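You operate a simulated robot arm through the tools that you are given. There is no shell and no other tool. Be economical: measure what you need, move in short steps, check, and stop when the job is done.

The job below is to be done with a simulated robot arm. You get a single attempt, and the scene is never put back.

Task
Paint both wooden blocks' tops cream and put each away once dry.
Fine: short one in the black tub, long one on the clamp plate, red paint brush into the clear mug, no smears. A coat counts when it lies all over at full strength: go over it till it gets no stronger.

It is judged by the outcome, as a careful person would: the job done as asked, and still so three seconds after it is handed in. It fails if anything else is knocked over, pushed out of place, dropped, spilled or broken.

Robot
A 7-joint arm with a two-finger parallel gripper, fixed in place. Base frame: the origin is at the foot of the arm, x ahead of it, y to its left, z up. Readings come in m, rad, newtons and seconds.
Its first joint turns from -2.897 to 2.897 rad. Payload 4.4 kg.
The TCP is the grasp point between the finger pads, 0.023 m short of the fingertips. In the tool frame z runs along the fingers and y along their closing line. The gripper opens to 0.094 m. The fingers are 0.038 m wide and 0.01 m thick; the gripper's body (0.054 by 0.096 m) begins 0.039 m behind the TCP.
Orientation is that of the tool frame in the base frame, as a unit quaternion [x, y, z, w]. With the fingers straight down and closing along the base's y, the tool's x points along the base's -x, its y along +y and its z along -z.

Tools
- The arm moves only by the tool apply_moves. Its argument "plan" is a list of rows, each a list of 7 numbers: the shift along the base's x, y, z in cm, then the turn, a rotation vector about the base's x, y, z in rad, then the closure, from 0 (fully open) to 1 (shut). In form: [[dx, dy, dz, rx, ry, rz, grip], ...]. A call has 1 to 20 rows; each row is the pose to reach, as a shift and turn from the pose commanded when the call began. Rows are played at 5 a second. More than 0.05 m and 0.15 rad between two rows, or a gripper value outside its range, and nothing of the call is played. Where a pose cannot be reached the arm comes as near as it can. A force on the tool above 40 N (or 10 N above the force at the start of the call, whichever is more), or a blocked arm, ends the call early, and 0.2 s more pass. The fingers move at their own pace (about 0.072 m/s each) and stop on an object; they squeeze with about 41 N. The grip force told is the motor's: it shows also when the fingers shut on nothing. Time passes only in rows, and 0.2 s behind the last, so rows that repeat a pose let the fingers close. It gives the time, the measured TCP pose, the force on the tool (base axes), the opening and the grip force at its end, in the units of the frame above (readings bear some noise), with the torque about the TCP (base axes, N m) and any sound that the robot's microphone picked up.
- Cameras (640 x 400 px; columns grow to the right, rows downward): "scene" is fixed at [0.4039, 0.6446, 1.6918]; the picture's right is [-0.86, -0.51, 0.00], its down [-0.36, 0.59, -0.72] and it looks along [0.37, -0.62, -0.69] (base axes); focal length 373 px, centre (320, 200). "wrist" rides on the gripper at [0.086, 0.016, -0.075] in the tool frame; the picture's right is [-0.18, 0.98, 0.00], its down [-0.58, -0.11, -0.81] and it looks along [-0.79, -0.15, 0.59] (tool axes); focal length 243 px, centre (320, 200).
- snapshot(camera): a new picture of that camera. It takes no simulated time.
- probe_pixels(camera, pixels): there is no depth. For up to 12 entries [column, row, z] of the newest picture of that camera ("zoom" is the newest enlarged one), the place [x, y] in the base frame at which the ray of that pixel passes the height z, good to about 0.002 m, but the place of the scene camera against the robot may be out by one fixed shift of up to 0.012 m in any direction. It takes no simulated time.
- enlarge(camera, box): a new picture of the part [left, top, right, bottom] of that camera's present view, enlarged. It takes no simulated time.
- job_done(): hands the job in; it is judged then, once.

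Work in short steps. Measure before you move; look again where a grasp or a placing could have gone wrong, and mend it. You have 80 turns and 46 pictures in all, those below and enlarged ones among them. Open the gripper and draw the arm clear of the work before you hand the job in, unless the task says otherwise; then end with one line.

The tools are called after "Request:" as a command line: name --pt "numbers of a row" for each row, then --argument value for the rest, lists and objects as JSON in quotes. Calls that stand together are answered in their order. apply_moves: Moves the arm, as the interface text tells. Its arguments: {"type":"object","properties":{"plan":{"type":"array"}},"required":["plan"]} The other tools are called the same way: snapshot (camera) takes a picture; probe_pixels (camera, pixels) gives the place at which the rays of pixels pass given heights; enlarge (camera, box) takes an enlarged picture of a part of a camera's view; job_done () hands the job in.

At the start:

```text
clock: 0.0
tcp_pos: [0.5924, -0.1786, 1.1849]
orientation: [0.0, 1.0, 0.0, 0.001]
force: [-0.5, 0.4, 0.0]
ft_torque: [0.0, 0.0, 0.02]
width: 0.0941
grip_force: 0.0
```

scene: 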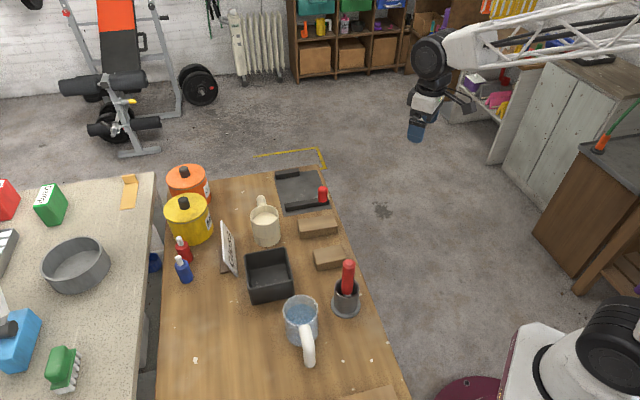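
wrist: 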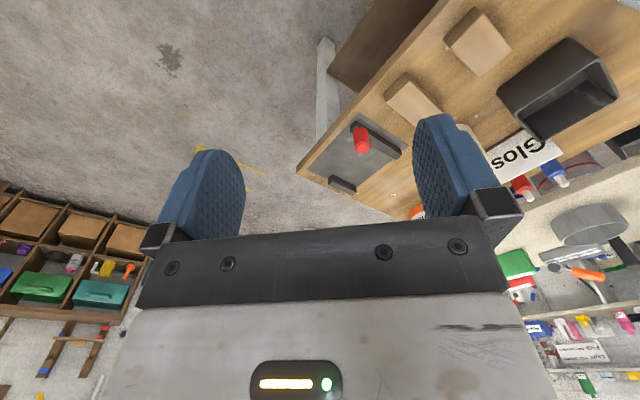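

The table holds two blocks (~(318,228), (330,258)), a red brush in a grey holder (345,290), clear mug (300,320), black tub (268,275), cream mug (265,225), clamp plate (300,190). I enlarge to look closer.

Request:
enlarge --camera "scene" --box '[220, 160, 380, 260]'

Request:
enlarge --camera "scene" --box '[220, 240, 420, 365]'

```text
4.00 times, centred on (300, 210) of scene
```

zoom: 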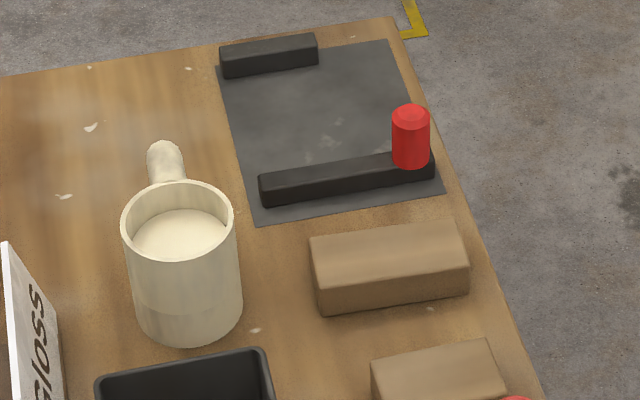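

```text
3.20 times, centred on (320, 302) of scene
```

zoom: 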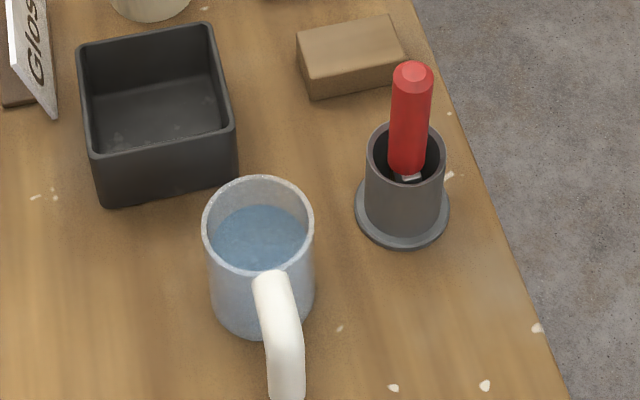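

The sign beside the tub may carry drying instructions; I enlarge it in both cameras and probe the table features at some candidate heights.

Request:
enlarge --camera "wrist" --box '[440, 100, 600, 200]'

Request:
enlarge --camera "scene" --box '[150, 150, 310, 290]'

Request:
probe_pixels --camera "scene" --pixels '[[345, 312, 0], [345, 312, 0.4], [345, 312, 0.8], [330, 258, 0], [330, 258, 0.4], [330, 258, 0.8]]'

Request:
probe_pixels --camera "wrist" --pixels '[[480, 38, 0], [480, 38, 0.4], [480, 38, 0.8], [415, 98, 0], [415, 98, 0.4], [415, 98, 0.8]]'

```text
4.00 times, centred on (520, 150) of wrist
```

zoom: 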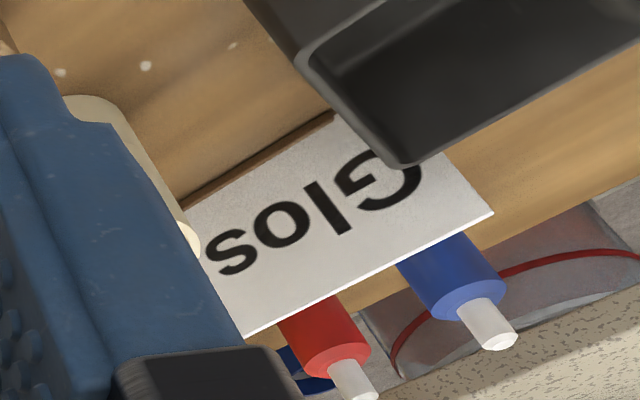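

```text
2.86 times, centred on (230, 220) of scene
```

zoom: 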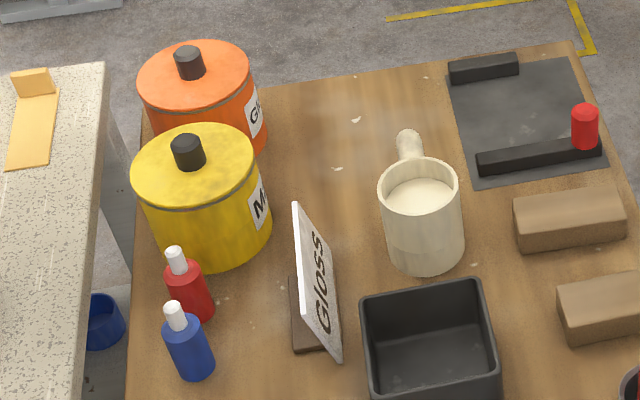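

```text
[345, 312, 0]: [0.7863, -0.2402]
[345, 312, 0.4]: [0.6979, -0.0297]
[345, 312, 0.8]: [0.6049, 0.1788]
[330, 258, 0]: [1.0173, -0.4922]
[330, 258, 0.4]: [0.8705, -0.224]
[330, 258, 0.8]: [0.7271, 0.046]
```

```text
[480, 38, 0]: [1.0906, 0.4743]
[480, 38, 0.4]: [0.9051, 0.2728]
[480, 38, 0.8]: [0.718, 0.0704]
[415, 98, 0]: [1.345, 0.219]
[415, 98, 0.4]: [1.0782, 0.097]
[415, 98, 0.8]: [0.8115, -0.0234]
```

Tops of blocks triangulate to about z≈0.82. I back the arm up to see the whole table with the wrist camera.

Request:
apply_moves --pt "-4 3 0 0 0 0 0" --pt "-8 6 0 0 0 0 0" --pt "-12 9 0 0 0 0 0" --pt "-16 12 0 0 0 0 0" --pt "-20 15 0 0 0 0 0" --pt "-24 18 0 0 0 0 0" --pt "-28 21 0 0 0 0 0" --pt "-28 21 0 0 0 0 0"

Request:
snapshot --camera "wrist"

```text
clock: 1.8
tcp_pos: [0.3113, 0.0304, 1.184]
orientation: [0.0, 1.0, 0.0, -0.001]
force: [-0.5, -0.5, -0.3]
ft_torque: [0.0, 0.0, 0.02]
width: 0.0942
grip_force: 0.1
```

```text
39 pictures are left
```

wrist: 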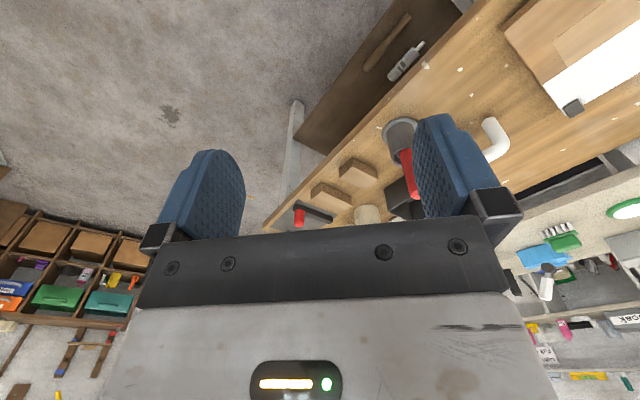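

The wrist view shows blocks at (358,172) and (332,195), partly hidden by the finger. I enlarge this area for precise triangulation.

Request:
enlarge --camera "wrist" --box '[270, 130, 398, 210]'

```text
5.00 times, centred on (334, 170) of wrist
```

zoom: 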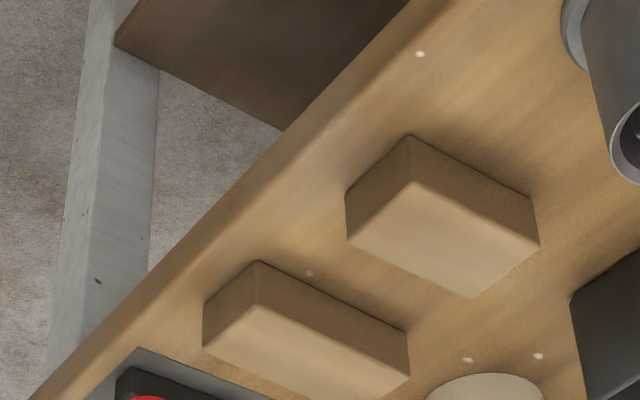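

I triangulate table specks and block corners in both cameras.

Request:
probe_pixels --camera "zoom" --pixels '[[309, 273, 0.75], [309, 273, 0.8], [410, 180, 0.8], [410, 180, 0.85], [345, 235, 0.82], [540, 243, 0.82], [473, 298, 0.82], [258, 303, 0.82], [203, 348, 0.82], [408, 370, 0.82], [468, 360, 0.78], [538, 356, 0.78]]'

Request:
probe_pixels --camera "scene" --pixels '[[327.5, 237, 0.75], [327.5, 237, 0.8], [313, 250.5, 0.82], [342.5, 245, 0.82], [297.5, 219.5, 0.82], [336, 215.5, 0.82], [300, 225.5, 0.82], [283.75, 242.5, 0.78]]'

```text
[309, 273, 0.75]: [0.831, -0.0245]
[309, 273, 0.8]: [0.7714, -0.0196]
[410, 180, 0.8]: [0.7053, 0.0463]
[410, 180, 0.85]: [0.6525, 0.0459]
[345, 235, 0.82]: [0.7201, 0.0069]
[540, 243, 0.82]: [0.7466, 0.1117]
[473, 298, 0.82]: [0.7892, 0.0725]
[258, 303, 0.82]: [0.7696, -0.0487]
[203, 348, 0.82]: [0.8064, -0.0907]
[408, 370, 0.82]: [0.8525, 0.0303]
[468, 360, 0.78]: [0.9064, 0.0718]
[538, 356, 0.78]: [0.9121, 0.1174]
```

```text
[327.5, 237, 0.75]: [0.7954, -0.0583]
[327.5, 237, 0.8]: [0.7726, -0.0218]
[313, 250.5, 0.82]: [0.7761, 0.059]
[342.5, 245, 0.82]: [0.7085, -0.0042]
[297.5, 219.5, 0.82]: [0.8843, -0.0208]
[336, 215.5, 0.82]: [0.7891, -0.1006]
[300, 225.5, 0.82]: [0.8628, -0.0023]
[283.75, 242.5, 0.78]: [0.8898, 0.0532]
```

Table is about z≈0.80, block tops ≈0.84. I move forward and pitch the gripper so the wrist camera looks steeply down on the work area.

Request:
apply_moves --pt "4 1 0 0 0.06 0 0" --pt "8 2 0 0 0.12 0 0" --pt "12 3 0 0 0.18 0 0" --pt "16 4 0 0 0.24 0 0" --pt "20 5 0 0 0.3 0 0" --pt "24 6 0 0 0.36 0 0" --pt "28 7 0 0 0.42 0 0" --pt "32 7 0 0 0.5 0 0" --pt "36 7 0 0 0.58 0 0" --pt "40 7 0 0 0.66 0 0" --pt "44 7 0 0 0.7 0 0" --pt "48 7 0 0 0.7 0 0" --pt "48 7 0 0 0.7 0 0"

Request:
snapshot --camera "wrist"

```text
clock: 4.6
tcp_pos: [0.7931, 0.1013, 1.1853]
orientation: [0.0, 0.939, 0.0, -0.343]
force: [-1.1, 0.1, 0.2]
ft_torque: [0.02, 0.02, 0.0]
width: 0.0938
grip_force: 0.1
```

```text
37 pictures are left
```

wrist: 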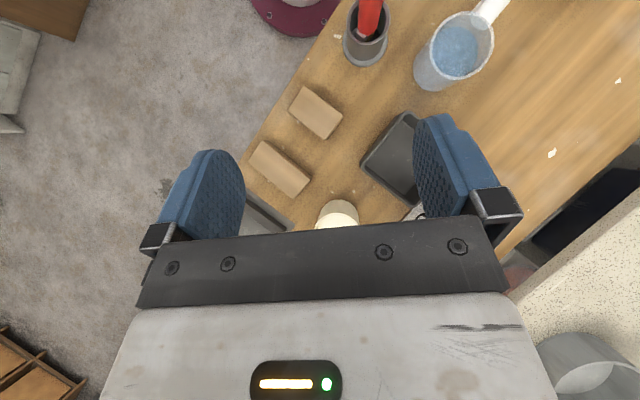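

Good view. I enlarge the upper part for blocks, brush and clear mug.

Request:
enlarge --camera "wrist" --box '[235, 0, 507, 170]'

```text
2.35 times, centred on (371, 85) of wrist
```

zoom: 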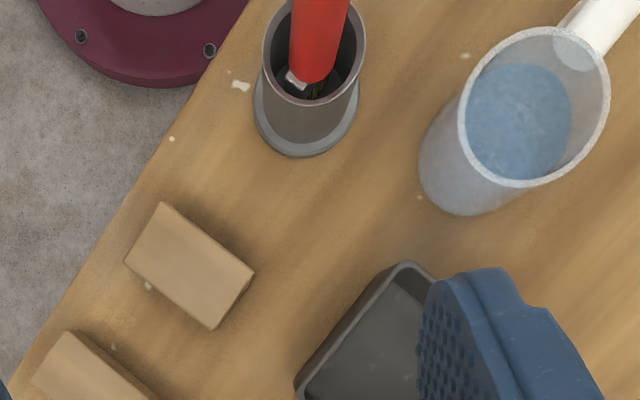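

I probe block corners at z≈0.84, holder base/top, and the mug rims.

Request:
probe_pixels --camera "zoom" --pixels '[[113, 345, 0.8], [163, 204, 0.84], [252, 272, 0.84], [210, 326, 0.84], [125, 260, 0.84], [305, 110, 0.8], [315, 48, 0.88], [534, 108, 0.9], [470, 180, 0.8], [408, 263, 0.86], [296, 382, 0.86], [520, 125, 0.86]]'

Request:
probe_pixels --camera "scene" --pixels '[[327.5, 237, 0.8], [313, 250.5, 0.84], [342.5, 245, 0.84], [297.5, 219.5, 0.84], [336, 215.5, 0.84], [300, 225.5, 0.84]]'

```text
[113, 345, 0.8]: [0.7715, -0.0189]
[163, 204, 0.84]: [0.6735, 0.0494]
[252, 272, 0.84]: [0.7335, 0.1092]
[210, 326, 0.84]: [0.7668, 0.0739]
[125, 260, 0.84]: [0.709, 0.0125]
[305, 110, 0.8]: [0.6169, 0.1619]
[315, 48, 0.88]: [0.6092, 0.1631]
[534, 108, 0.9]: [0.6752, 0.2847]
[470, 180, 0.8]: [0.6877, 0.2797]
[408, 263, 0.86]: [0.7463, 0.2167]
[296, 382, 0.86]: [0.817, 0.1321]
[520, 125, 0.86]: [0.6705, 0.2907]
```

```text
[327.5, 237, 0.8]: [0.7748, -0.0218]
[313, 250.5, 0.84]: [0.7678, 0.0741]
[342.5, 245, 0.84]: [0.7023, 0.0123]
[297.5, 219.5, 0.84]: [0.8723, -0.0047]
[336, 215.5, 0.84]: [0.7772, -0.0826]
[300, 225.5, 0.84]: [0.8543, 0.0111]
```

Table confirmed z=0.80; short block centre (0.721,0.061), top 0.085×0.05 at yaw 45°. I lessen the pitch to view the long block, cream mug and clamp plate.

Request:
apply_moves --pt "0 0 0 0 -0.1 0 0" --pt "0 -2 0 0 -0.2 0 0" --pt "0 -4 0 0 -0.3 0 0" --pt "0 -5 0 0 -0.38 0 0" --pt "0 -5 0 0 -0.38 0 0"

Request:
snapshot --camera "wrist"

```text
clock: 5.8
tcp_pos: [0.7943, 0.0507, 1.185]
orientation: [0.001, 0.987, -0.001, -0.159]
force: [-0.1, -0.6, 0.2]
ft_torque: [0.0, -0.02, 0.02]
width: 0.0939
grip_force: 0.0
```

```text
35 pictures are left
```

wrist: 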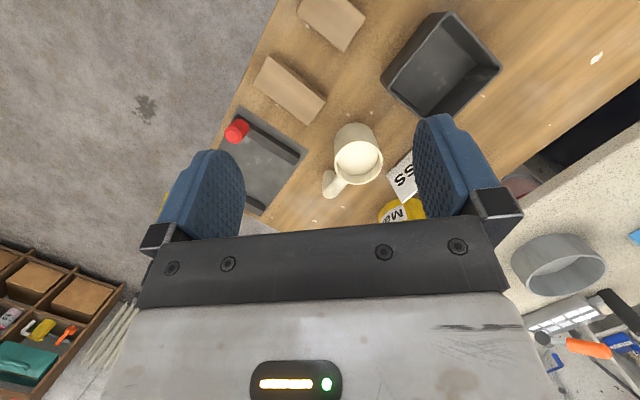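

Excellent view. I enlarge the region with block, clamp, mug and tub.

Request:
enlarge --camera "wrist" --box '[210, 20, 530, 220]'

Request:
enlarge --camera "wrist" --box '[210, 90, 370, 230]'

```text
2.00 times, centred on (370, 120) of wrist
```

zoom: 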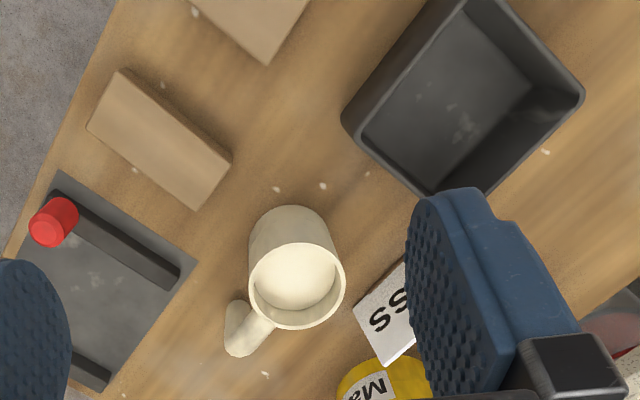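

```text
2.86 times, centred on (290, 160) of wrist
```

zoom: 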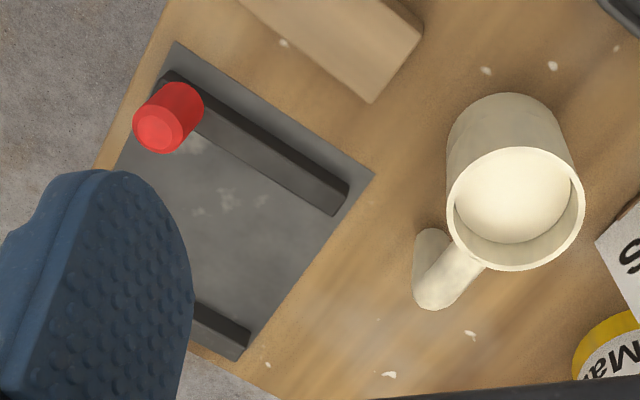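

I probe long-block corners, tub rim, cream mug rim and plate features.

Request:
probe_pixels --camera "wrist" --pixels '[[270, 55.5, 0.84], [325.5, 101.5, 0.84], [308.5, 124.5, 0.84], [253.5, 83, 0.84], [382.5, 79, 0.86], [426, 117.5, 0.86], [502, 67.5, 0.86], [441.5, 20, 0.86], [358.5, 162.5, 0.88], [358.5, 162.5, 0.92], [357, 158, 0.88], [235, 125, 0.84]]'

Request:
probe_pixels --camera "zoom" --pixels '[[177, 40, 0.802], [373, 175, 0.802], [240, 360, 0.802], [169, 72, 0.815], [350, 183, 0.815], [334, 216, 0.802], [196, 300, 0.81], [251, 332, 0.81], [165, 130, 0.86], [165, 130, 0.84], [515, 210, 0.9], [515, 195, 0.88]]'

Request:
probe_pixels --camera "scene" --pixels '[[264.5, 214.5, 0.88], [264.5, 214.5, 0.92], [322.5, 188.5, 0.84], [322.5, 188.5, 0.87], [349, 263, 0.95], [349, 263, 1.0], [301, 309, 0.88], [301, 309, 0.92], [246, 290, 0.86], [293, 281, 0.86], [244.5, 257, 0.86], [286.5, 248, 0.86]]'

```text
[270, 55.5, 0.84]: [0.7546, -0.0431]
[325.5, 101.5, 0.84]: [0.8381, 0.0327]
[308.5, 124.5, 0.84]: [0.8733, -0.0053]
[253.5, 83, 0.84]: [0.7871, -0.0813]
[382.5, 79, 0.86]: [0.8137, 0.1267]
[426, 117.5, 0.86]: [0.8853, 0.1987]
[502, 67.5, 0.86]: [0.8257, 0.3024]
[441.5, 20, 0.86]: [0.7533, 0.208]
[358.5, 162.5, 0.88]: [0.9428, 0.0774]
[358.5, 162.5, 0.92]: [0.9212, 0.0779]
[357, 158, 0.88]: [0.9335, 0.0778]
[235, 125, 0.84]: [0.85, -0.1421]
```

```text
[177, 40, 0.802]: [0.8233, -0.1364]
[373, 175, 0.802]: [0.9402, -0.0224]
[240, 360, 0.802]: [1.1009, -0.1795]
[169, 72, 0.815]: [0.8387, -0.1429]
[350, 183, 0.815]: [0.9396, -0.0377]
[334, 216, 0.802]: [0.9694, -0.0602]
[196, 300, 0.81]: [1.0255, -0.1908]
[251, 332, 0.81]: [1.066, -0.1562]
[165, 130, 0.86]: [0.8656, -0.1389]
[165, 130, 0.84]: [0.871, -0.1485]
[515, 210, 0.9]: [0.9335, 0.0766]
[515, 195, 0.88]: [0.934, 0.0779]
```

```text
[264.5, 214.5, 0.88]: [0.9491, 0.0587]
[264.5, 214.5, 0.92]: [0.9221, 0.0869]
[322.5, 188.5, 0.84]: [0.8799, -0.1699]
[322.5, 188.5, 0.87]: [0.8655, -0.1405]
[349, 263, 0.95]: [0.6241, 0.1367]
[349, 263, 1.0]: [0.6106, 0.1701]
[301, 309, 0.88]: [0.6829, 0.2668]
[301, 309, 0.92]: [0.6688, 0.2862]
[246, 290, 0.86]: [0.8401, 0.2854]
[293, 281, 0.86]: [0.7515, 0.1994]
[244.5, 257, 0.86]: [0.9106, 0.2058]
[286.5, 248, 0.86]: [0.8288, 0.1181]
```

Cream mug rim ≈(0.930,0.077,0.90); long block centre (0.813,-0.024), 0.114×0.05, yaw ≈42°; brush handle top ≈(0.611,0.163,0.985). I hover straight down above the brush to check it.

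Request:
apply_moves --pt "-2.3 1.4 -1.5 0 -0.04 0 0" --pt "-4.6 2.8 -3 0 -0.08 0 0" --pt "-6.9 4.2 -4.5 0 -0.12 0 0" --pt "-9.2 5.6 -6 0 -0.16 0 0" --pt "-11.5 7 -7.5 0 -0.2 0 0" --pt "-13.8 8.4 -9 0 -0.24 0 0" --pt "-16.1 9.8 -10.5 0 -0.28 0 0" --pt "-18.2 11.2 -12 0 -0.32 0 0" --pt "-18.2 11.2 -12 0 -0.32 0 0"

Request:
snapshot --camera "wrist"

Request:
enlarge --camera "scene" --box '[290, 210, 418, 330]'

```text
clock: 7.8
tcp_pos: [0.6086, 0.1634, 1.0653]
orientation: [0.0, 1.0, 0.001, -0.001]
force: [0.4, 0.0, -0.3]
ft_torque: [-0.04, 0.01, -0.02]
width: 0.0938
grip_force: 0.0
```

```text
32 pictures are left
```

wrist: 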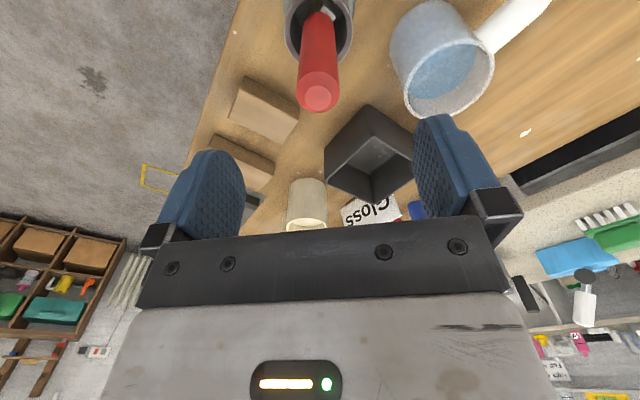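

```text
3.33 times, centred on (354, 270) of scene
```

zoom: 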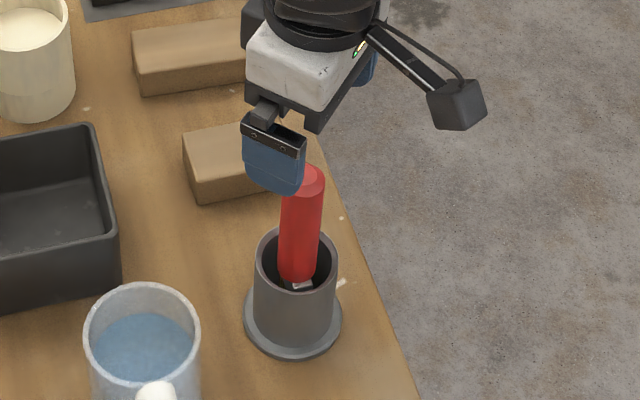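

The handle top shows at wrist (319,95); I probe it for height and place.

Request:
probe_pixels --camera "wrist" --pixels '[[319, 95, 0.96], [319, 95, 0.975], [319, 95, 0.99], [318, 15, 0.89], [301, 92, 0.98], [339, 92, 0.98]]'

```text
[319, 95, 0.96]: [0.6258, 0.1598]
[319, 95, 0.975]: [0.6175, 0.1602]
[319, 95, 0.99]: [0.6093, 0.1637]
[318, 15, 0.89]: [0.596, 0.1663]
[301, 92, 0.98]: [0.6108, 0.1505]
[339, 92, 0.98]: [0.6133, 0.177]
```

Handle top centre ≈(0.612,0.161,0.984), ~26 mm thick. I descend to z=0.955 and close.

Request:
apply_moves --pt "0.3 -0.2 -3 0 0 0 0" --pt "0.3 -0.2 -6 0 0 0 0" --pt "0.3 -0.2 -9 0 0 0 0" --pt "0.3 -0.2 -11 0 0 0 0" --pt "0.3 -0.2 -11 0 0 0 0.5" --pt "0.3 -0.2 -11 0 0 0 1" --pt "0.3 -0.2 -11 0 0 0 1" --pt "0.3 -0.2 -11 0 0 0 1" --pt "0.3 -0.2 -11 0 0 0 1"

```text
clock: 9.8
tcp_pos: [0.6129, 0.1606, 0.9546]
orientation: [0.0, 1.0, 0.0, 0.0]
force: [-0.4, -0.2, 0.2]
ft_torque: [-0.09, 0.01, 0.0]
width: 0.0288
grip_force: 41.2
```

Gripped at 28.8 mm. I lift 15 cm straight up and look.

Request:
apply_moves --pt "0 0 2 0 0 0 1" --pt "0 0 5 0 0 0 1" --pt "0 0 8 0 0 0 1" --pt "0 0 11 0 0 0 1" --pt "0 0 14 0 0 0 1" --pt "0 0 17 0 0 0 1" --pt "0 0 17 0 0 0 1"

Request:
enlarge --camera "scene" --box '[270, 180, 430, 320]'

Request:
enlarge --camera "wrist" --box '[220, 0, 460, 230]'

```text
clock: 11.4
tcp_pos: [0.614, 0.1579, 1.1252]
orientation: [0.0, 1.0, 0.001, 0.001]
force: [0.4, 1.2, -0.2]
ft_torque: [0.03, 0.02, -0.03]
width: 0.0289
grip_force: 41.2
```

```text
2.86 times, centred on (350, 250) of scene
```

zoom: 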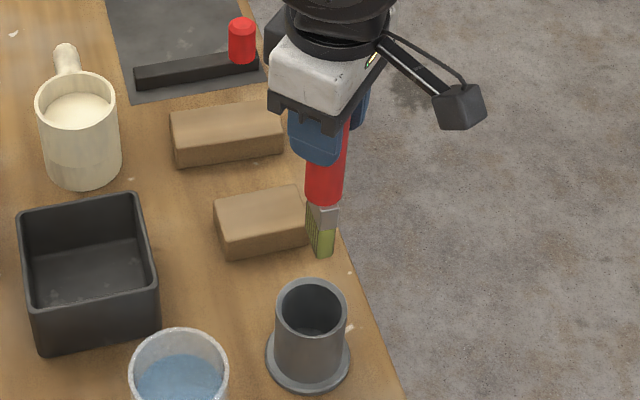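

```text
1.74 times, centred on (340, 115) of wrist
```

zoom: 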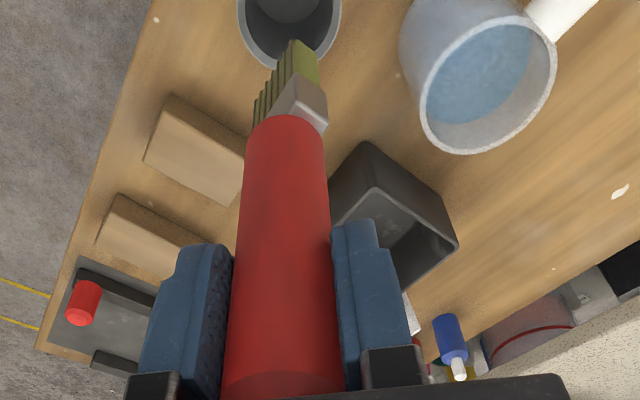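

The flat brush is held, its width running diagonally. I triangulate the bristle tip: scene zoom (320,255), wrist zoom tips between (305,45) and (256,100).

Request:
probe_pixels --camera "zoom" --pixels '[[305, 45, 1.0], [305, 45, 1.03], [256, 100, 1.0], [256, 100, 1.03], [280, 70, 1.0], [280, 70, 1.02], [280, 70, 1.04]]'

Request:
probe_pixels --camera "scene" --pixels '[[350.7, 269.2, 0.98], [350.7, 269.2, 1.0], [350.7, 269.2, 1.02], [350.7, 269.2, 1.04]]'

Request:
enlarge --camera "scene" --box '[330, 230, 378, 275]'

Request:
enlarge --camera "wrist" --box '[290, 10, 354, 60]'

```text
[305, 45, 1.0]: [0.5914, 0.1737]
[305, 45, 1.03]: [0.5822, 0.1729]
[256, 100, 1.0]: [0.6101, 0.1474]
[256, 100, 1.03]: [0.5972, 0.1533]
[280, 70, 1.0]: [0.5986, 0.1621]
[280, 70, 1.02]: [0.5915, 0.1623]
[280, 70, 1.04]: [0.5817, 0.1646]
```

```text
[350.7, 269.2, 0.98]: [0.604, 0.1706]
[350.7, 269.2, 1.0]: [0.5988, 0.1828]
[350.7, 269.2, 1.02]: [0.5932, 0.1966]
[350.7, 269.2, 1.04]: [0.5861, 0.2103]
```

```text
8.89 times, centred on (354, 252) of scene
```

zoom: 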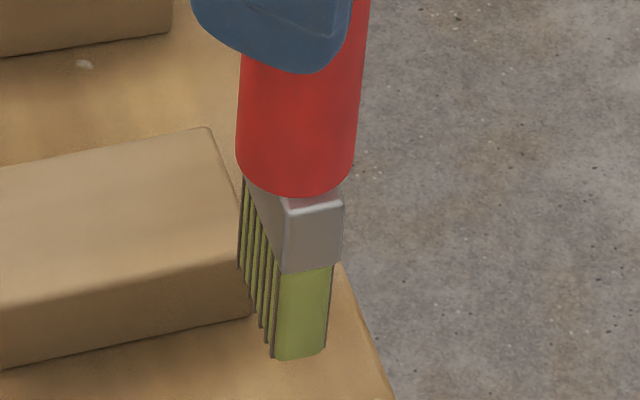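

```text
8.00 times, centred on (322, 35) of wrist
```

zoom: 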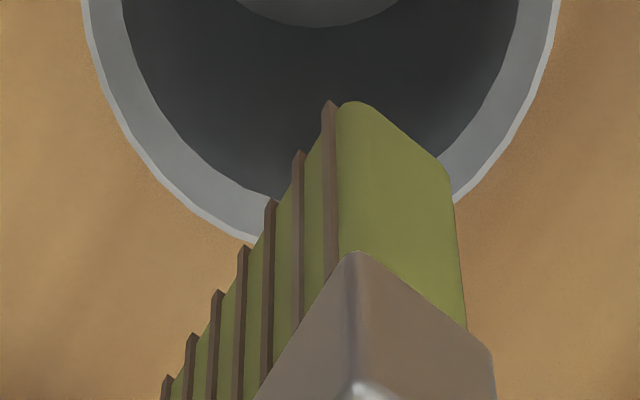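

I probe the matching narrow-face bottom corners in both views.

Request:
probe_pixels --camera "zoom" --pixels '[[340, 103, 0.98], [340, 103, 1.0], [340, 103, 1.02], [452, 175, 0.98], [452, 175, 1.0], [452, 175, 1.02], [165, 380, 0.98], [165, 380, 1.0], [165, 380, 1.02]]'

Request:
probe_pixels --camera "scene" --pixels '[[348.9, 270, 0.98], [348.9, 270, 1.0], [348.9, 270, 1.02], [354.4, 268.8, 0.98], [354.4, 268.8, 1.0], [354.4, 268.8, 1.02]]'

```text
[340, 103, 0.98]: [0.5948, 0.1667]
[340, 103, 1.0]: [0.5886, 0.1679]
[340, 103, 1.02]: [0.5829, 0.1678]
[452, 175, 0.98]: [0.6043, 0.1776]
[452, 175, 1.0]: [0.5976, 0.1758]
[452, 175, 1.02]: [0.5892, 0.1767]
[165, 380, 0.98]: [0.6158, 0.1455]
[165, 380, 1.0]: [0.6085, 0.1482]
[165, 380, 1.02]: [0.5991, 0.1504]
```

```text
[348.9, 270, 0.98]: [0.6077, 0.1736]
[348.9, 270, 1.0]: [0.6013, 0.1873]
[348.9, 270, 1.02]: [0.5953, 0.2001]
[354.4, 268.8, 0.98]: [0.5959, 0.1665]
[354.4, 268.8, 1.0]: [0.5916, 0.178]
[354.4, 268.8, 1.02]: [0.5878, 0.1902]
```

Bristle tip lies at TCP+(-0.004,+0.003,-0.145); footprint 30 mm across blocks × 14.5 mm along them. I travel over the cream mug at height and then look.

Request:
apply_moves --pt "3.2 -0.8 0 0 0 0 1" --pt "6.4 -1.6 0 0 0 0 1" --pt "9.6 -2.4 0 0 0 0 1" --pt "12.8 -3.2 0 0 0 0 1" --pt "16 -4 0 0 0 0 1" --pt "19.2 -5 0 0 0 0 1" --pt "22.4 -6 0 0 0 0 1" --pt "25.6 -7 0 0 0 0 1" --pt "28.8 -8 0 0 0 0 1" --pt "32 -8.4 0 0 0 0 1" --pt "32 -8.4 0 0 0 0 1"

Request:
enlarge --camera "wrist" --box '[240, 0, 400, 120]'

Request:
enlarge --camera "scene" --box '[220, 150, 320, 250]'

```text
clock: 13.8
tcp_pos: [0.9342, 0.0759, 1.1253]
orientation: [0.0, 1.0, 0.0, 0.0]
force: [-0.2, -0.5, -0.7]
ft_torque: [-0.01, -0.03, -0.01]
width: 0.0289
grip_force: 40.9
```

```text
3.33 times, centred on (320, 60) of wrist
```

zoom: 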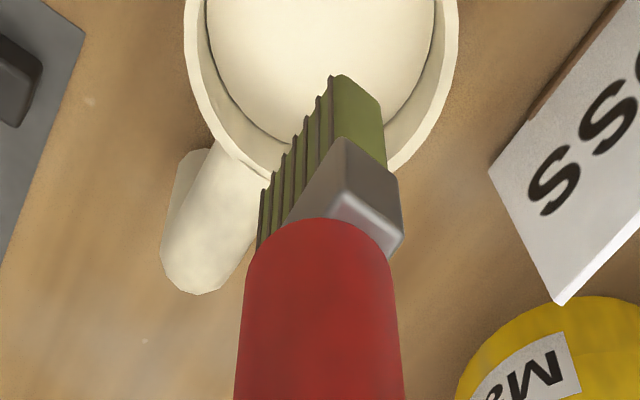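

```text
4.00 times, centred on (270, 200) of scene
```

zoom: 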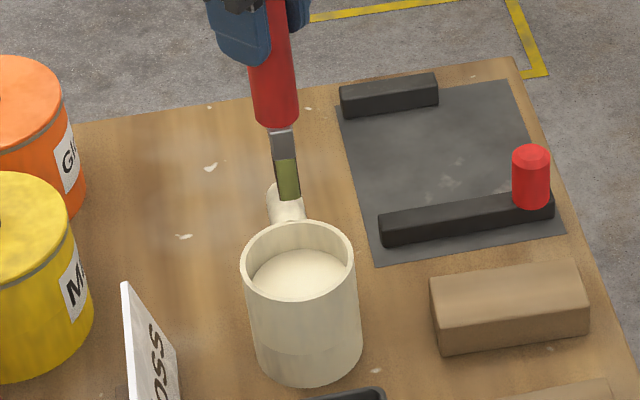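

Alignment over the mug looks good. I dip to tip z≈0.86, hold, and rise slowly to just above the rim to let it drain.

Request:
apply_moves --pt "0 0 -3 0 0 0 1" --pt "0 0 -6 0 0 0 1" --pt "0 0 -9 0 0 0 1" --pt "0 0 -11 0 0 0 1" --pt "0 0 -12.3 0 0 0 1" --pt "0 0 -12.3 0 0 0 1" --pt "0 0 -12.3 0 0 0 1" --pt "0 0 -11 0 0 0 1" --pt "0 0 -9.5 0 0 0 1" --pt "0 0 -9 0 0 0 1" --pt "0 0 -9 0 0 0 1" --pt "0 0 -9 0 0 0 1" --pt "0 0 -9 0 0 0 1" --pt "0 0 -6 0 0 0 1" --pt "0 0 -3 0 0 0 1"

Request:
enlarge --camera "wrist" --box '[240, 0, 400, 120]'

```text
clock: 17.0
tcp_pos: [0.9316, 0.0763, 1.0947]
orientation: [0.0, 1.0, 0.0, -0.001]
force: [0.4, -0.3, -0.5]
ft_torque: [-0.01, 0.03, 0.04]
width: 0.0287
grip_force: 41.3
```

```text
3.33 times, centred on (320, 60) of wrist
```

zoom: 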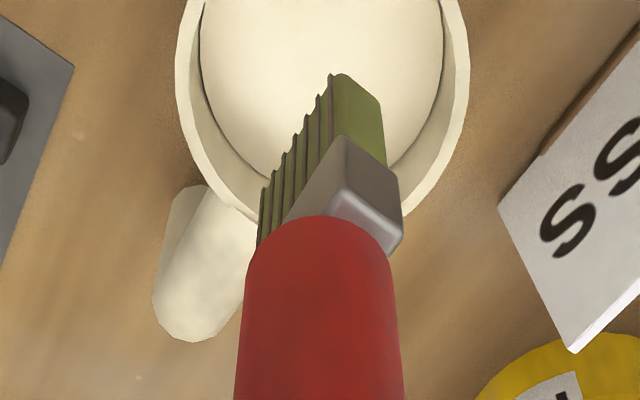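

The bristles are still olive, so the paint level is lower. I dip deeper, to tip z≈0.835.

Request:
apply_moves --pt "0 0 -4 0 0 0 1" --pt "0 0 -8 0 0 0 1" --pt "0 0 -10 0 0 0 1" --pt "0 0 -11.5 0 0 0 1" --pt "0 0 -11.5 0 0 0 1" --pt "0 0 -11.5 0 0 0 1" --pt "0 0 -10 0 0 0 1" --pt "0 0 -8 0 0 0 1" --pt "0 0 -6.5 0 0 0 1" --pt "0 0 -6.5 0 0 0 1" --pt "0 0 -6.5 0 0 0 1" --pt "0 0 -6.5 0 0 0 1" --pt "0 0 -3 0 0 0 1" --pt "0 0 0 0 0 0 1"

Request:
enlarge --camera "wrist" --box '[240, 0, 400, 120]'

```text
clock: 18.4
tcp_pos: [0.9337, 0.0774, 0.9837]
orientation: [0.001, 1.0, 0.0, 0.001]
force: [0.1, -0.1, 2.6]
ft_torque: [-0.24, -0.1, -0.01]
width: 0.0289
grip_force: 40.7
stopped in row 6: the force on the tool passed its limit at 41 N (the readings are from after the stop); the commanded pose is now the measured one
```

```text
3.33 times, centred on (320, 60) of wrist
```

zoom: 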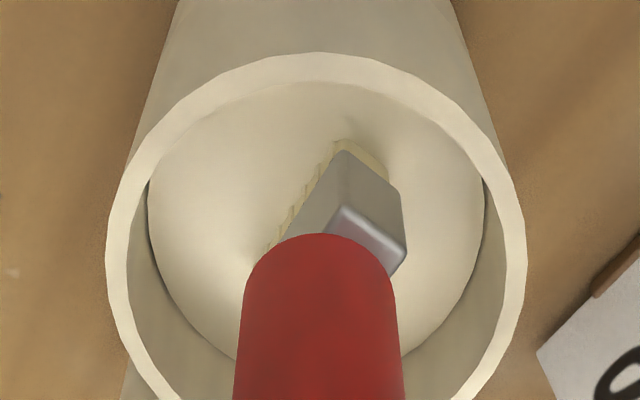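

The brush touched the mug bottom (force limit) but its bristles are now cream. I raise slowly with a drain pause, then check the brush in grip.

Request:
apply_moves --pt "0 0 1 0 0 0 1" --pt "0 0 2.5 0 0 0 1" --pt "0 0 4 0 0 0 1" --pt "0 0 4 0 0 0 1" --pt "0 0 4 0 0 0 1" --pt "0 0 4 0 0 0 1" --pt "0 0 4 0 0 0 1" --pt "0 0 4 0 0 0 1" --pt "0 0 7 0 0 0 1" --pt "0 0 10 0 0 0 1" --pt "0 0 10 0 0 0 1"

Request:
enlarge --camera "wrist" --box '[240, 0, 400, 120]'

Request:
enlarge --camera "scene" --box '[230, 150, 310, 250]'

```text
clock: 20.8
tcp_pos: [0.9344, 0.0774, 1.082]
orientation: [0.0, 1.0, 0.0, 0.002]
force: [0.3, 0.4, -0.7]
ft_torque: [0.01, 0.01, 0.01]
width: 0.0291
grip_force: 40.8
```

```text
3.33 times, centred on (320, 60) of wrist
```

zoom: 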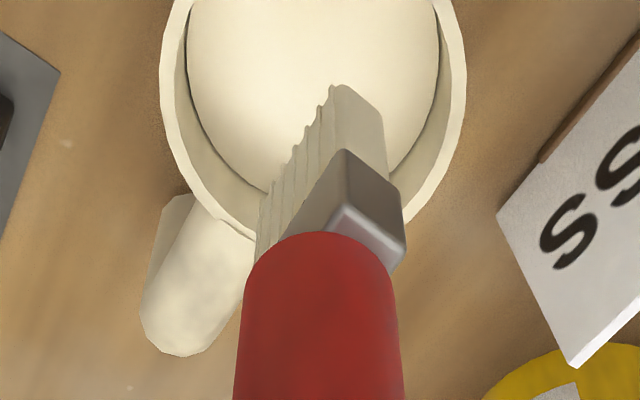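

```text
4.00 times, centred on (270, 200) of scene
```

zoom: 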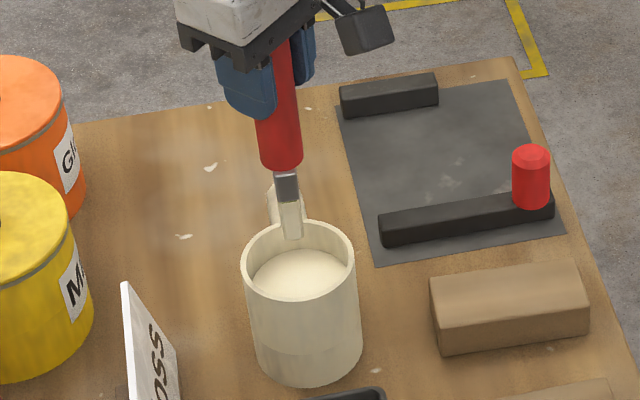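

The brush slid up ~7 mm in the grip, so tip offset is now ≈-0.138. I probe tip corners in the wrist frame for the lateral offset.

Request:
probe_pixels --camera "wrist" --pixels '[[326, 25.5, 0.944], [338.6, 35, 0.944], [301.4, 70, 0.944], [326, 25.5, 0.938], [338.6, 35, 0.938]]'

Request:
probe_pixels --camera "scene" --pixels '[[261.2, 209.8, 0.95], [261.2, 209.8, 0.944], [261.2, 209.8, 0.938], [265.5, 209, 0.95], [265.5, 209, 0.944], [265.5, 209, 0.938]]'

```text
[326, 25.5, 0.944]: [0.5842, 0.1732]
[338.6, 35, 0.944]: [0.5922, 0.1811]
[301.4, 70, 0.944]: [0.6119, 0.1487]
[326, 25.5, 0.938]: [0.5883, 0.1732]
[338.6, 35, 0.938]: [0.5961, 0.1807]
```

```text
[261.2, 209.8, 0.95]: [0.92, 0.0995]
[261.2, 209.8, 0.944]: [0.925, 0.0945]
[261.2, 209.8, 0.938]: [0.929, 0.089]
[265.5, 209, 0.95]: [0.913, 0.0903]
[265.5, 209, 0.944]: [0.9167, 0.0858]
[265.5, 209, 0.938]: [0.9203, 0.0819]
```

I move over the long block's centre, lower the tip to ~3 cm above it, with a slight yaw to align, and look.

Request:
apply_moves --pt "-2.4 -2.1 0 0 0 -0.01 1" --pt "-4.8 -4.2 0 0 0 -0.02 1" --pt "-7.2 -6.4 0 0 0 -0.03 1" --pt "-9.6 -8.5 0 0 0 -0.04 1" --pt "-11.7 -10.5 0 0 0 -0.04 1" --pt "-11.7 -10.5 -3.5 0 0 -0.04 1" --pt "-11.7 -10.5 -7 0 0 -0.04 1" --pt "-11.7 -10.5 -7 0 0 -0.04 1"

Request:
snapshot --camera "wrist"

Request:
enlarge --camera "scene" --box '[280, 190, 360, 240]'

```text
clock: 22.6
tcp_pos: [0.8165, -0.0289, 1.0117]
orientation: [0.02, 1.0, 0.0, 0.002]
force: [0.4, -0.8, -0.6]
ft_torque: [0.03, 0.04, 0.0]
width: 0.0288
grip_force: 40.7
```

```text
20 pictures are left
```

wrist: 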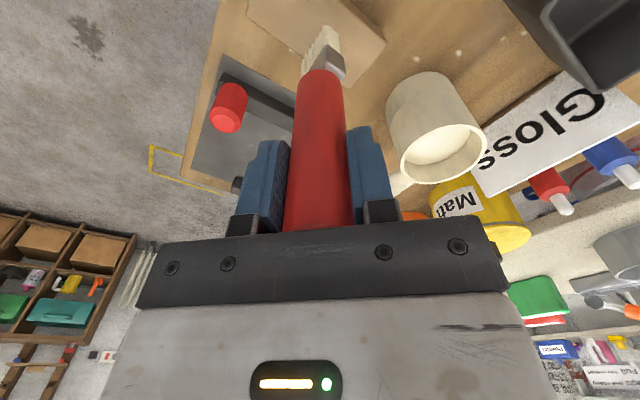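

```text
8.00 times, centred on (320, 215) of scene
```

zoom: 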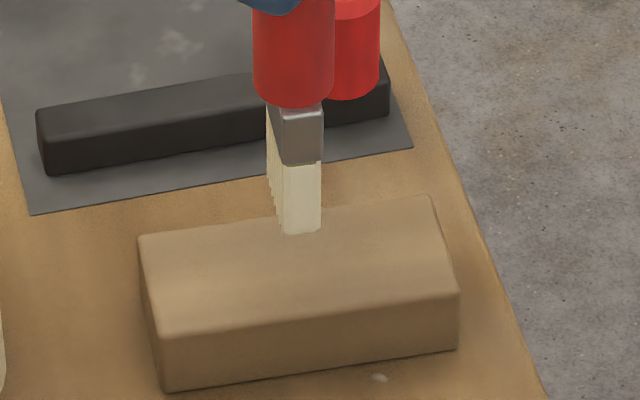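

I probe the block's top corners from the scene zoom and the brush tip corners.

Request:
probe_pixels --camera "zoom" --pixels '[[140, 236, 0.84], [156, 332, 0.84], [456, 291, 0.84], [432, 197, 0.84], [284, 233, 0.874], [321, 231, 0.874], [284, 233, 0.868], [321, 231, 0.868]]'

Request:
probe_pixels --camera "wrist" --pixels '[[326, 25.5, 0.874], [338.6, 35, 0.874], [326, 25.5, 0.868], [338.6, 35, 0.868], [301.4, 70, 0.874]]'

```text
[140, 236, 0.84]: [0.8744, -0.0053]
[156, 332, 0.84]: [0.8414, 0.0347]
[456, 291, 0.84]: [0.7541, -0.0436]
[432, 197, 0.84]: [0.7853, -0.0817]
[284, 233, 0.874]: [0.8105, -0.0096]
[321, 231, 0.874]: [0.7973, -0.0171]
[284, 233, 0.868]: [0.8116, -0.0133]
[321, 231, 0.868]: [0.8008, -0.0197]
```

```text
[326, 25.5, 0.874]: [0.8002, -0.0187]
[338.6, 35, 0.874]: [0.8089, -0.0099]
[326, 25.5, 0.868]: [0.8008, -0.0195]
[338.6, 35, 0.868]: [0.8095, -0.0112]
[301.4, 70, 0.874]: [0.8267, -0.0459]
```

Both cameras agree: tip is centred over the block within ~1 mm. I shift to the near-side lane (v=-1 cm) and lower gently to find contact.

Request:
apply_moves --pt "-0.73 0.82 0 0 0 0 1" --pt "-0.73 0.82 -1.5 0 0 0 1" --pt "-0.73 0.82 -2.4 0 0 0 1" --pt "-0.73 0.82 -2.8 0 0 0 1" --pt "-0.73 0.82 -3.0 0 0 0 1" --pt "-0.73 0.82 -3.0 0 0 0 1"

```text
clock: 24.0
tcp_pos: [0.8104, -0.0195, 0.9814]
orientation: [0.02, 1.0, 0.0, 0.002]
force: [0.2, -0.2, -0.9]
ft_torque: [0.02, -0.01, -0.03]
width: 0.029
grip_force: 40.8
```

No contact yet. I step down by 1 mm increments.

Request:
apply_moves --pt "0 0 -0.1 0 0 0 1" --pt "0 0 -0.2 0 0 0 1" --pt "0 0 -0.3 0 0 0 1"

```text
clock: 24.8
tcp_pos: [0.8089, -0.0199, 0.9792]
orientation: [0.021, 1.0, 0.0, 0.001]
force: [-2.9, 1.6, 8.3]
ft_torque: [0.29, 0.42, 0.0]
width: 0.0286
grip_force: 41.1
```

Contact at TCP z≈0.979 with ~8 N. I stroke lane one end to end, cross over, and stroke lane two.

Request:
apply_moves --pt "-1.86 -1.67 0 0 0 0 1" --pt "-3.73 -3.33 0 0 0 0 1" --pt "-1.86 -1.67 0 0 0 0 1" --pt "0 0 0 0 0 0 1" --pt "1.86 1.67 0 0 0 0 1" --pt "3.73 3.33 0 0 0 0 1" --pt "4.4 2.58 0 0 0 0 1" --pt "5.06 1.84 0 0 0 0 1" --pt "3.19 0.18 0 0 0 0 1" --pt "1.33 -1.49 0 0 0 0 1" --pt "-0.53 -3.16 0 0 0 0 1" --pt "-2.4 -4.82 0 0 0 0 1" --pt "-0.53 -3.16 0 0 0 0 1" --pt "1.33 -1.49 0 0 0 0 1" --pt "1.33 -1.49 0 0 0 0 1"

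Request:
enlarge --camera "scene" --box '[280, 190, 360, 240]'

```text
clock: 28.0
tcp_pos: [0.823, -0.0359, 0.9796]
orientation: [0.02, 1.0, 0.0, 0.002]
force: [-3.1, -7.5, 18.2]
ft_torque: [-0.93, 0.47, 0.02]
width: 0.0291
grip_force: 40.6
```

```text
8.00 times, centred on (320, 215) of scene
```

zoom: 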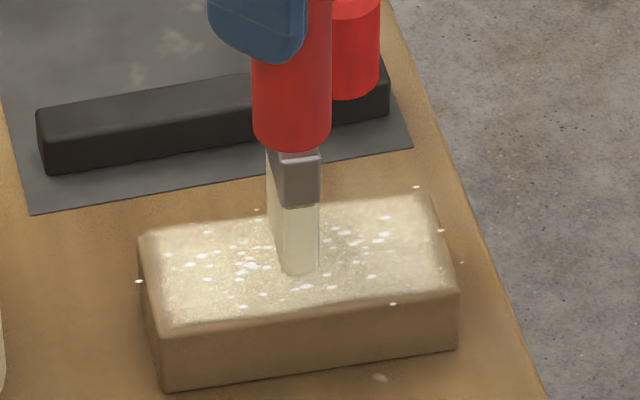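

The paint is taking, though still thin, with some glints. I go over it again slightly lighter, both lanes plus the middle.

Request:
apply_moves --pt "-1.94 -1.73 0.05 0 0 0 1" --pt "-3.88 -3.47 0.05 0 0 0 1" --pt "-1.94 -1.73 0.05 0 0 0 1" --pt "0 0 0.05 0 0 0 1" --pt "1.94 1.73 0.05 0 0 0 1" --pt "3.88 3.47 0.05 0 0 0 1" --pt "3.21 4.22 0.05 0 0 0 1" --pt "2.55 4.96 0.05 0 0 0 1" --pt "0.61 3.22 0.05 0 0 0 1" --pt "-1.33 1.49 0.05 0 0 0 1" --pt "-3.27 -0.24 0.05 0 0 0 1" --pt "-5.21 -1.98 0.05 0 0 0 1" --pt "-4.55 -2.72 0.05 0 0 0 1" --pt "-2.61 -0.98 0.05 0 0 0 1" --pt "-0.67 0.75 0.05 0 0 0 1" --pt "1.27 2.48 0.05 0 0 0 1" --pt "3.21 4.22 0.05 0 0 0 1" --pt "1.27 2.48 0.05 0 0 0 1" --pt "-0.67 0.75 0.05 0 0 0 1" --pt "-0.67 0.75 0.05 0 0 0 1"

Request:
enlarge --camera "scene" --box '[280, 190, 360, 240]'

```text
clock: 32.2
tcp_pos: [0.8168, -0.0285, 0.978]
orientation: [0.02, 1.0, 0.0, 0.002]
force: [0.1, -0.6, -1.5]
ft_torque: [0.0, 0.04, -0.02]
width: 0.0289
grip_force: 41.2
```

```text
8.00 times, centred on (320, 215) of scene
```

zoom: 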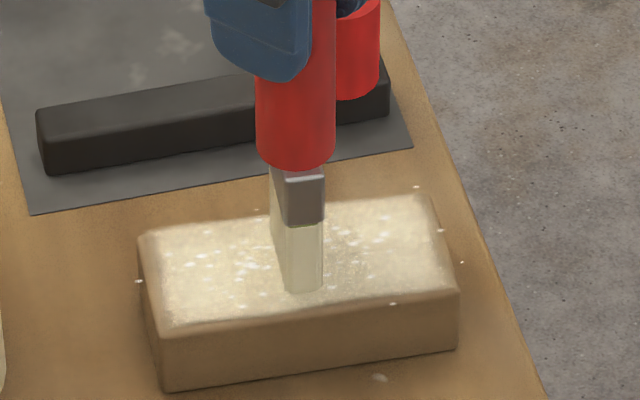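

Contact was lost (0 N) and the coat is stronger but still grainy. I lower 1 mm and pass again gently.

Request:
apply_moves --pt "-0.67 0.75 -0.08 0 0 0 1" --pt "-2.61 -0.98 -0.12 0 0 0 1" --pt "-4.55 -2.72 -0.12 0 0 0 1" --pt "-2.61 -0.98 -0.12 0 0 0 1" --pt "-0.67 0.75 -0.12 0 0 0 1" --pt "1.27 2.48 -0.12 0 0 0 1" --pt "3.21 4.22 -0.12 0 0 0 1" --pt "3.88 3.47 -0.12 0 0 0 1" --pt "4.55 2.72 -0.12 0 0 0 1" --pt "2.61 0.98 -0.12 0 0 0 1" --pt "0.67 -0.75 -0.12 0 0 0 1" --pt "-1.27 -2.48 -0.12 0 0 0 1" --pt "-3.21 -4.22 -0.12 0 0 0 1" --pt "-1.27 -2.48 -0.12 0 0 0 1" --pt "0.67 -0.75 -0.12 0 0 0 1" --pt "2.61 0.98 -0.12 0 0 0 1" --pt "4.55 2.72 -0.12 0 0 0 1" --pt "2.27 1.36 -0.12 0 0 0 1" --pt "0 0 -0.12 0 0 0 1"

Request:
enlarge --camera "scene" --box '[280, 190, 360, 240]'

```text
clock: 36.2
tcp_pos: [0.8158, -0.0276, 0.9781]
orientation: [0.02, 1.0, 0.0, 0.002]
force: [3.5, 2.2, 8.9]
ft_torque: [0.29, -0.63, 0.09]
width: 0.0286
grip_force: 41.4
```

```text
8.00 times, centred on (320, 215) of scene
```

zoom: 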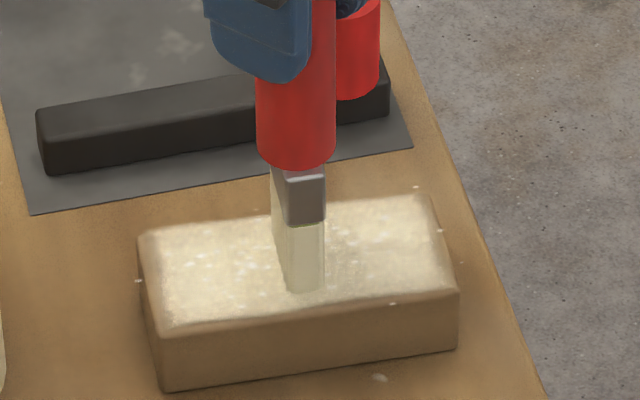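

The glints are fading; the coat is still patchy at the edges. I re-dip the brush in the cream mug, keeping just above its bottom.

Request:
apply_moves --pt "0 0 3.5 0 0 0 1" --pt "0 0 7 0 0 0 1" --pt "0 0 10.5 0 0 0 1" --pt "3 2.6 10.5 0 0 0 1" --pt "6 5.2 10.5 0 0 0 1" --pt "9 7.8 10.5 0 0 0 1" --pt "11.8 10.4 10.5 0 0 0 1" --pt "11.8 10.4 7 0 0 0 1" --pt "11.8 10.4 3.5 0 0 0 1" --pt "11.8 10.4 0.8 0 0 0 1" --pt "11.8 10.4 0.5 0 0 0 1" --pt "11.8 10.4 0.5 0 0 0 1" --pt "11.8 10.4 3 0 0 0 1" --pt "11.8 10.4 5 0 0 0 1" --pt "11.8 10.4 5 0 0 0 1" --pt "11.8 10.4 5 0 0 0 1" --pt "11.8 10.4 5 0 0 0 1" --pt "11.8 10.4 8 0 0 0 1" --pt "11.8 10.4 10.5 0 0 0 1"

Request:
enlarge --camera "scene" --box '[250, 175, 350, 245]'

```text
clock: 40.2
tcp_pos: [0.9335, 0.0764, 1.083]
orientation: [0.021, 1.0, 0.001, 0.002]
force: [-0.7, 0.3, -1.4]
ft_torque: [0.01, -0.03, -0.01]
width: 0.0289
grip_force: 41.2
```

```text
5.71 times, centred on (300, 210) of scene
```

zoom: 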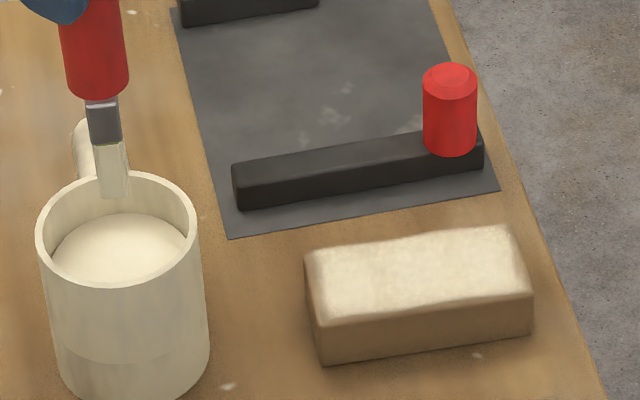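

Surroundings are clean; the top's outer edges are thinner. I return and pass again, reaching a bit further to the edges.

Request:
apply_moves --pt "-3 -2.6 0 0 0 0 1" --pt "-6 -5.2 0 0 0 0 1" --pt "-9 -7.8 0 0 0 0 1" --pt "-12.57 -9.54 0 0 0 0 1" --pt "-12.57 -9.54 -4.5 0 0 0 1" --pt "-12.57 -9.54 -9 0 0 0 1" --pt "-12.57 -9.54 -10.5 0 0 0 1" --pt "-14.58 -11.34 -10.5 0 0 0 1" --pt "-16.6 -13.14 -10.5 0 0 0 1" --pt "-14.58 -11.34 -10.5 0 0 0 1" --pt "-12.57 -9.54 -10.5 0 0 0 1" --pt "-10.56 -7.74 -10.5 0 0 0 1" --pt "-8.54 -5.94 -10.5 0 0 0 1" --pt "-7.77 -6.8 -10.5 0 0 0 1" --pt "-7 -7.66 -10.5 0 0 0 1" --pt "-9.02 -9.46 -10.5 0 0 0 1" --pt "-11.03 -11.26 -10.5 0 0 0 1" --pt "-13.04 -13.06 -10.5 0 0 0 1" --pt "-15.06 -14.86 -10.5 0 0 0 1"

```text
clock: 44.2
tcp_pos: [0.7835, -0.0709, 0.9786]
orientation: [0.02, 1.0, 0.0, 0.001]
force: [3.4, 5.5, 15.2]
ft_torque: [0.65, -0.67, 0.12]
width: 0.0289
grip_force: 40.8
```

Force 15 N—good contact. I continue over all lanes, slightly lighter, then lift for a look.

Request:
apply_moves --pt "2.01 1.8 0.04 0 0 0 1" --pt "4.03 3.6 0.04 0 0 0 1" --pt "6.04 5.4 0.04 0 0 0 1" --pt "8.06 7.2 0.04 0 0 0 1" --pt "6.04 5.4 0.04 0 0 0 1" --pt "4.03 3.6 0.04 0 0 0 1" --pt "2.01 1.8 0.04 0 0 0 1" --pt "0 0 0.04 0 0 0 1" --pt "-0.77 0.86 0.04 0 0 0 1" --pt "1.24 2.66 0.04 0 0 0 1" --pt "3.26 4.46 0.04 0 0 0 1" --pt "5.27 6.26 0.04 0 0 0 1" --pt "7.29 8.06 0.04 0 0 0 1" --pt "6.52 8.92 0.04 0 0 0 1" --pt "4.51 7.12 0.04 0 0 0 1" --pt "2.5 5.32 0.04 0 0 0 1" --pt "0.48 3.52 0.04 0 0 0 1" --pt "-1.53 1.72 0.04 0 0 0 1" --pt "-1.53 1.72 4 0 0 0 1" --pt "-1.53 1.72 8 0 0 0 1"

Request:
enlarge --camera "scene" --box '[280, 190, 360, 240]'

```text
clock: 48.4
tcp_pos: [0.7677, -0.0546, 1.0576]
orientation: [0.02, 1.0, 0.0, 0.001]
force: [-0.6, -0.1, -0.9]
ft_torque: [-0.01, -0.01, 0.03]
width: 0.0289
grip_force: 40.7
```

```text
8.00 times, centred on (320, 215) of scene
```

zoom: 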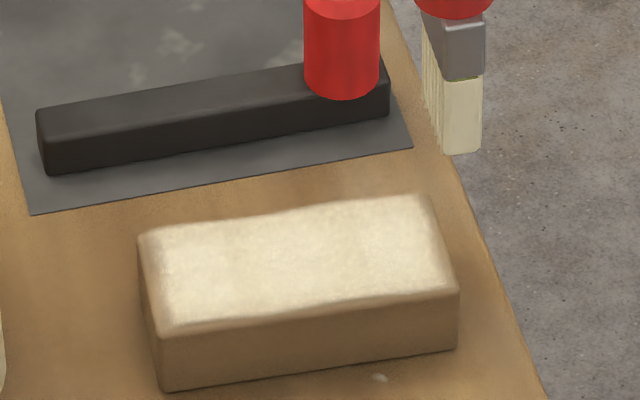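

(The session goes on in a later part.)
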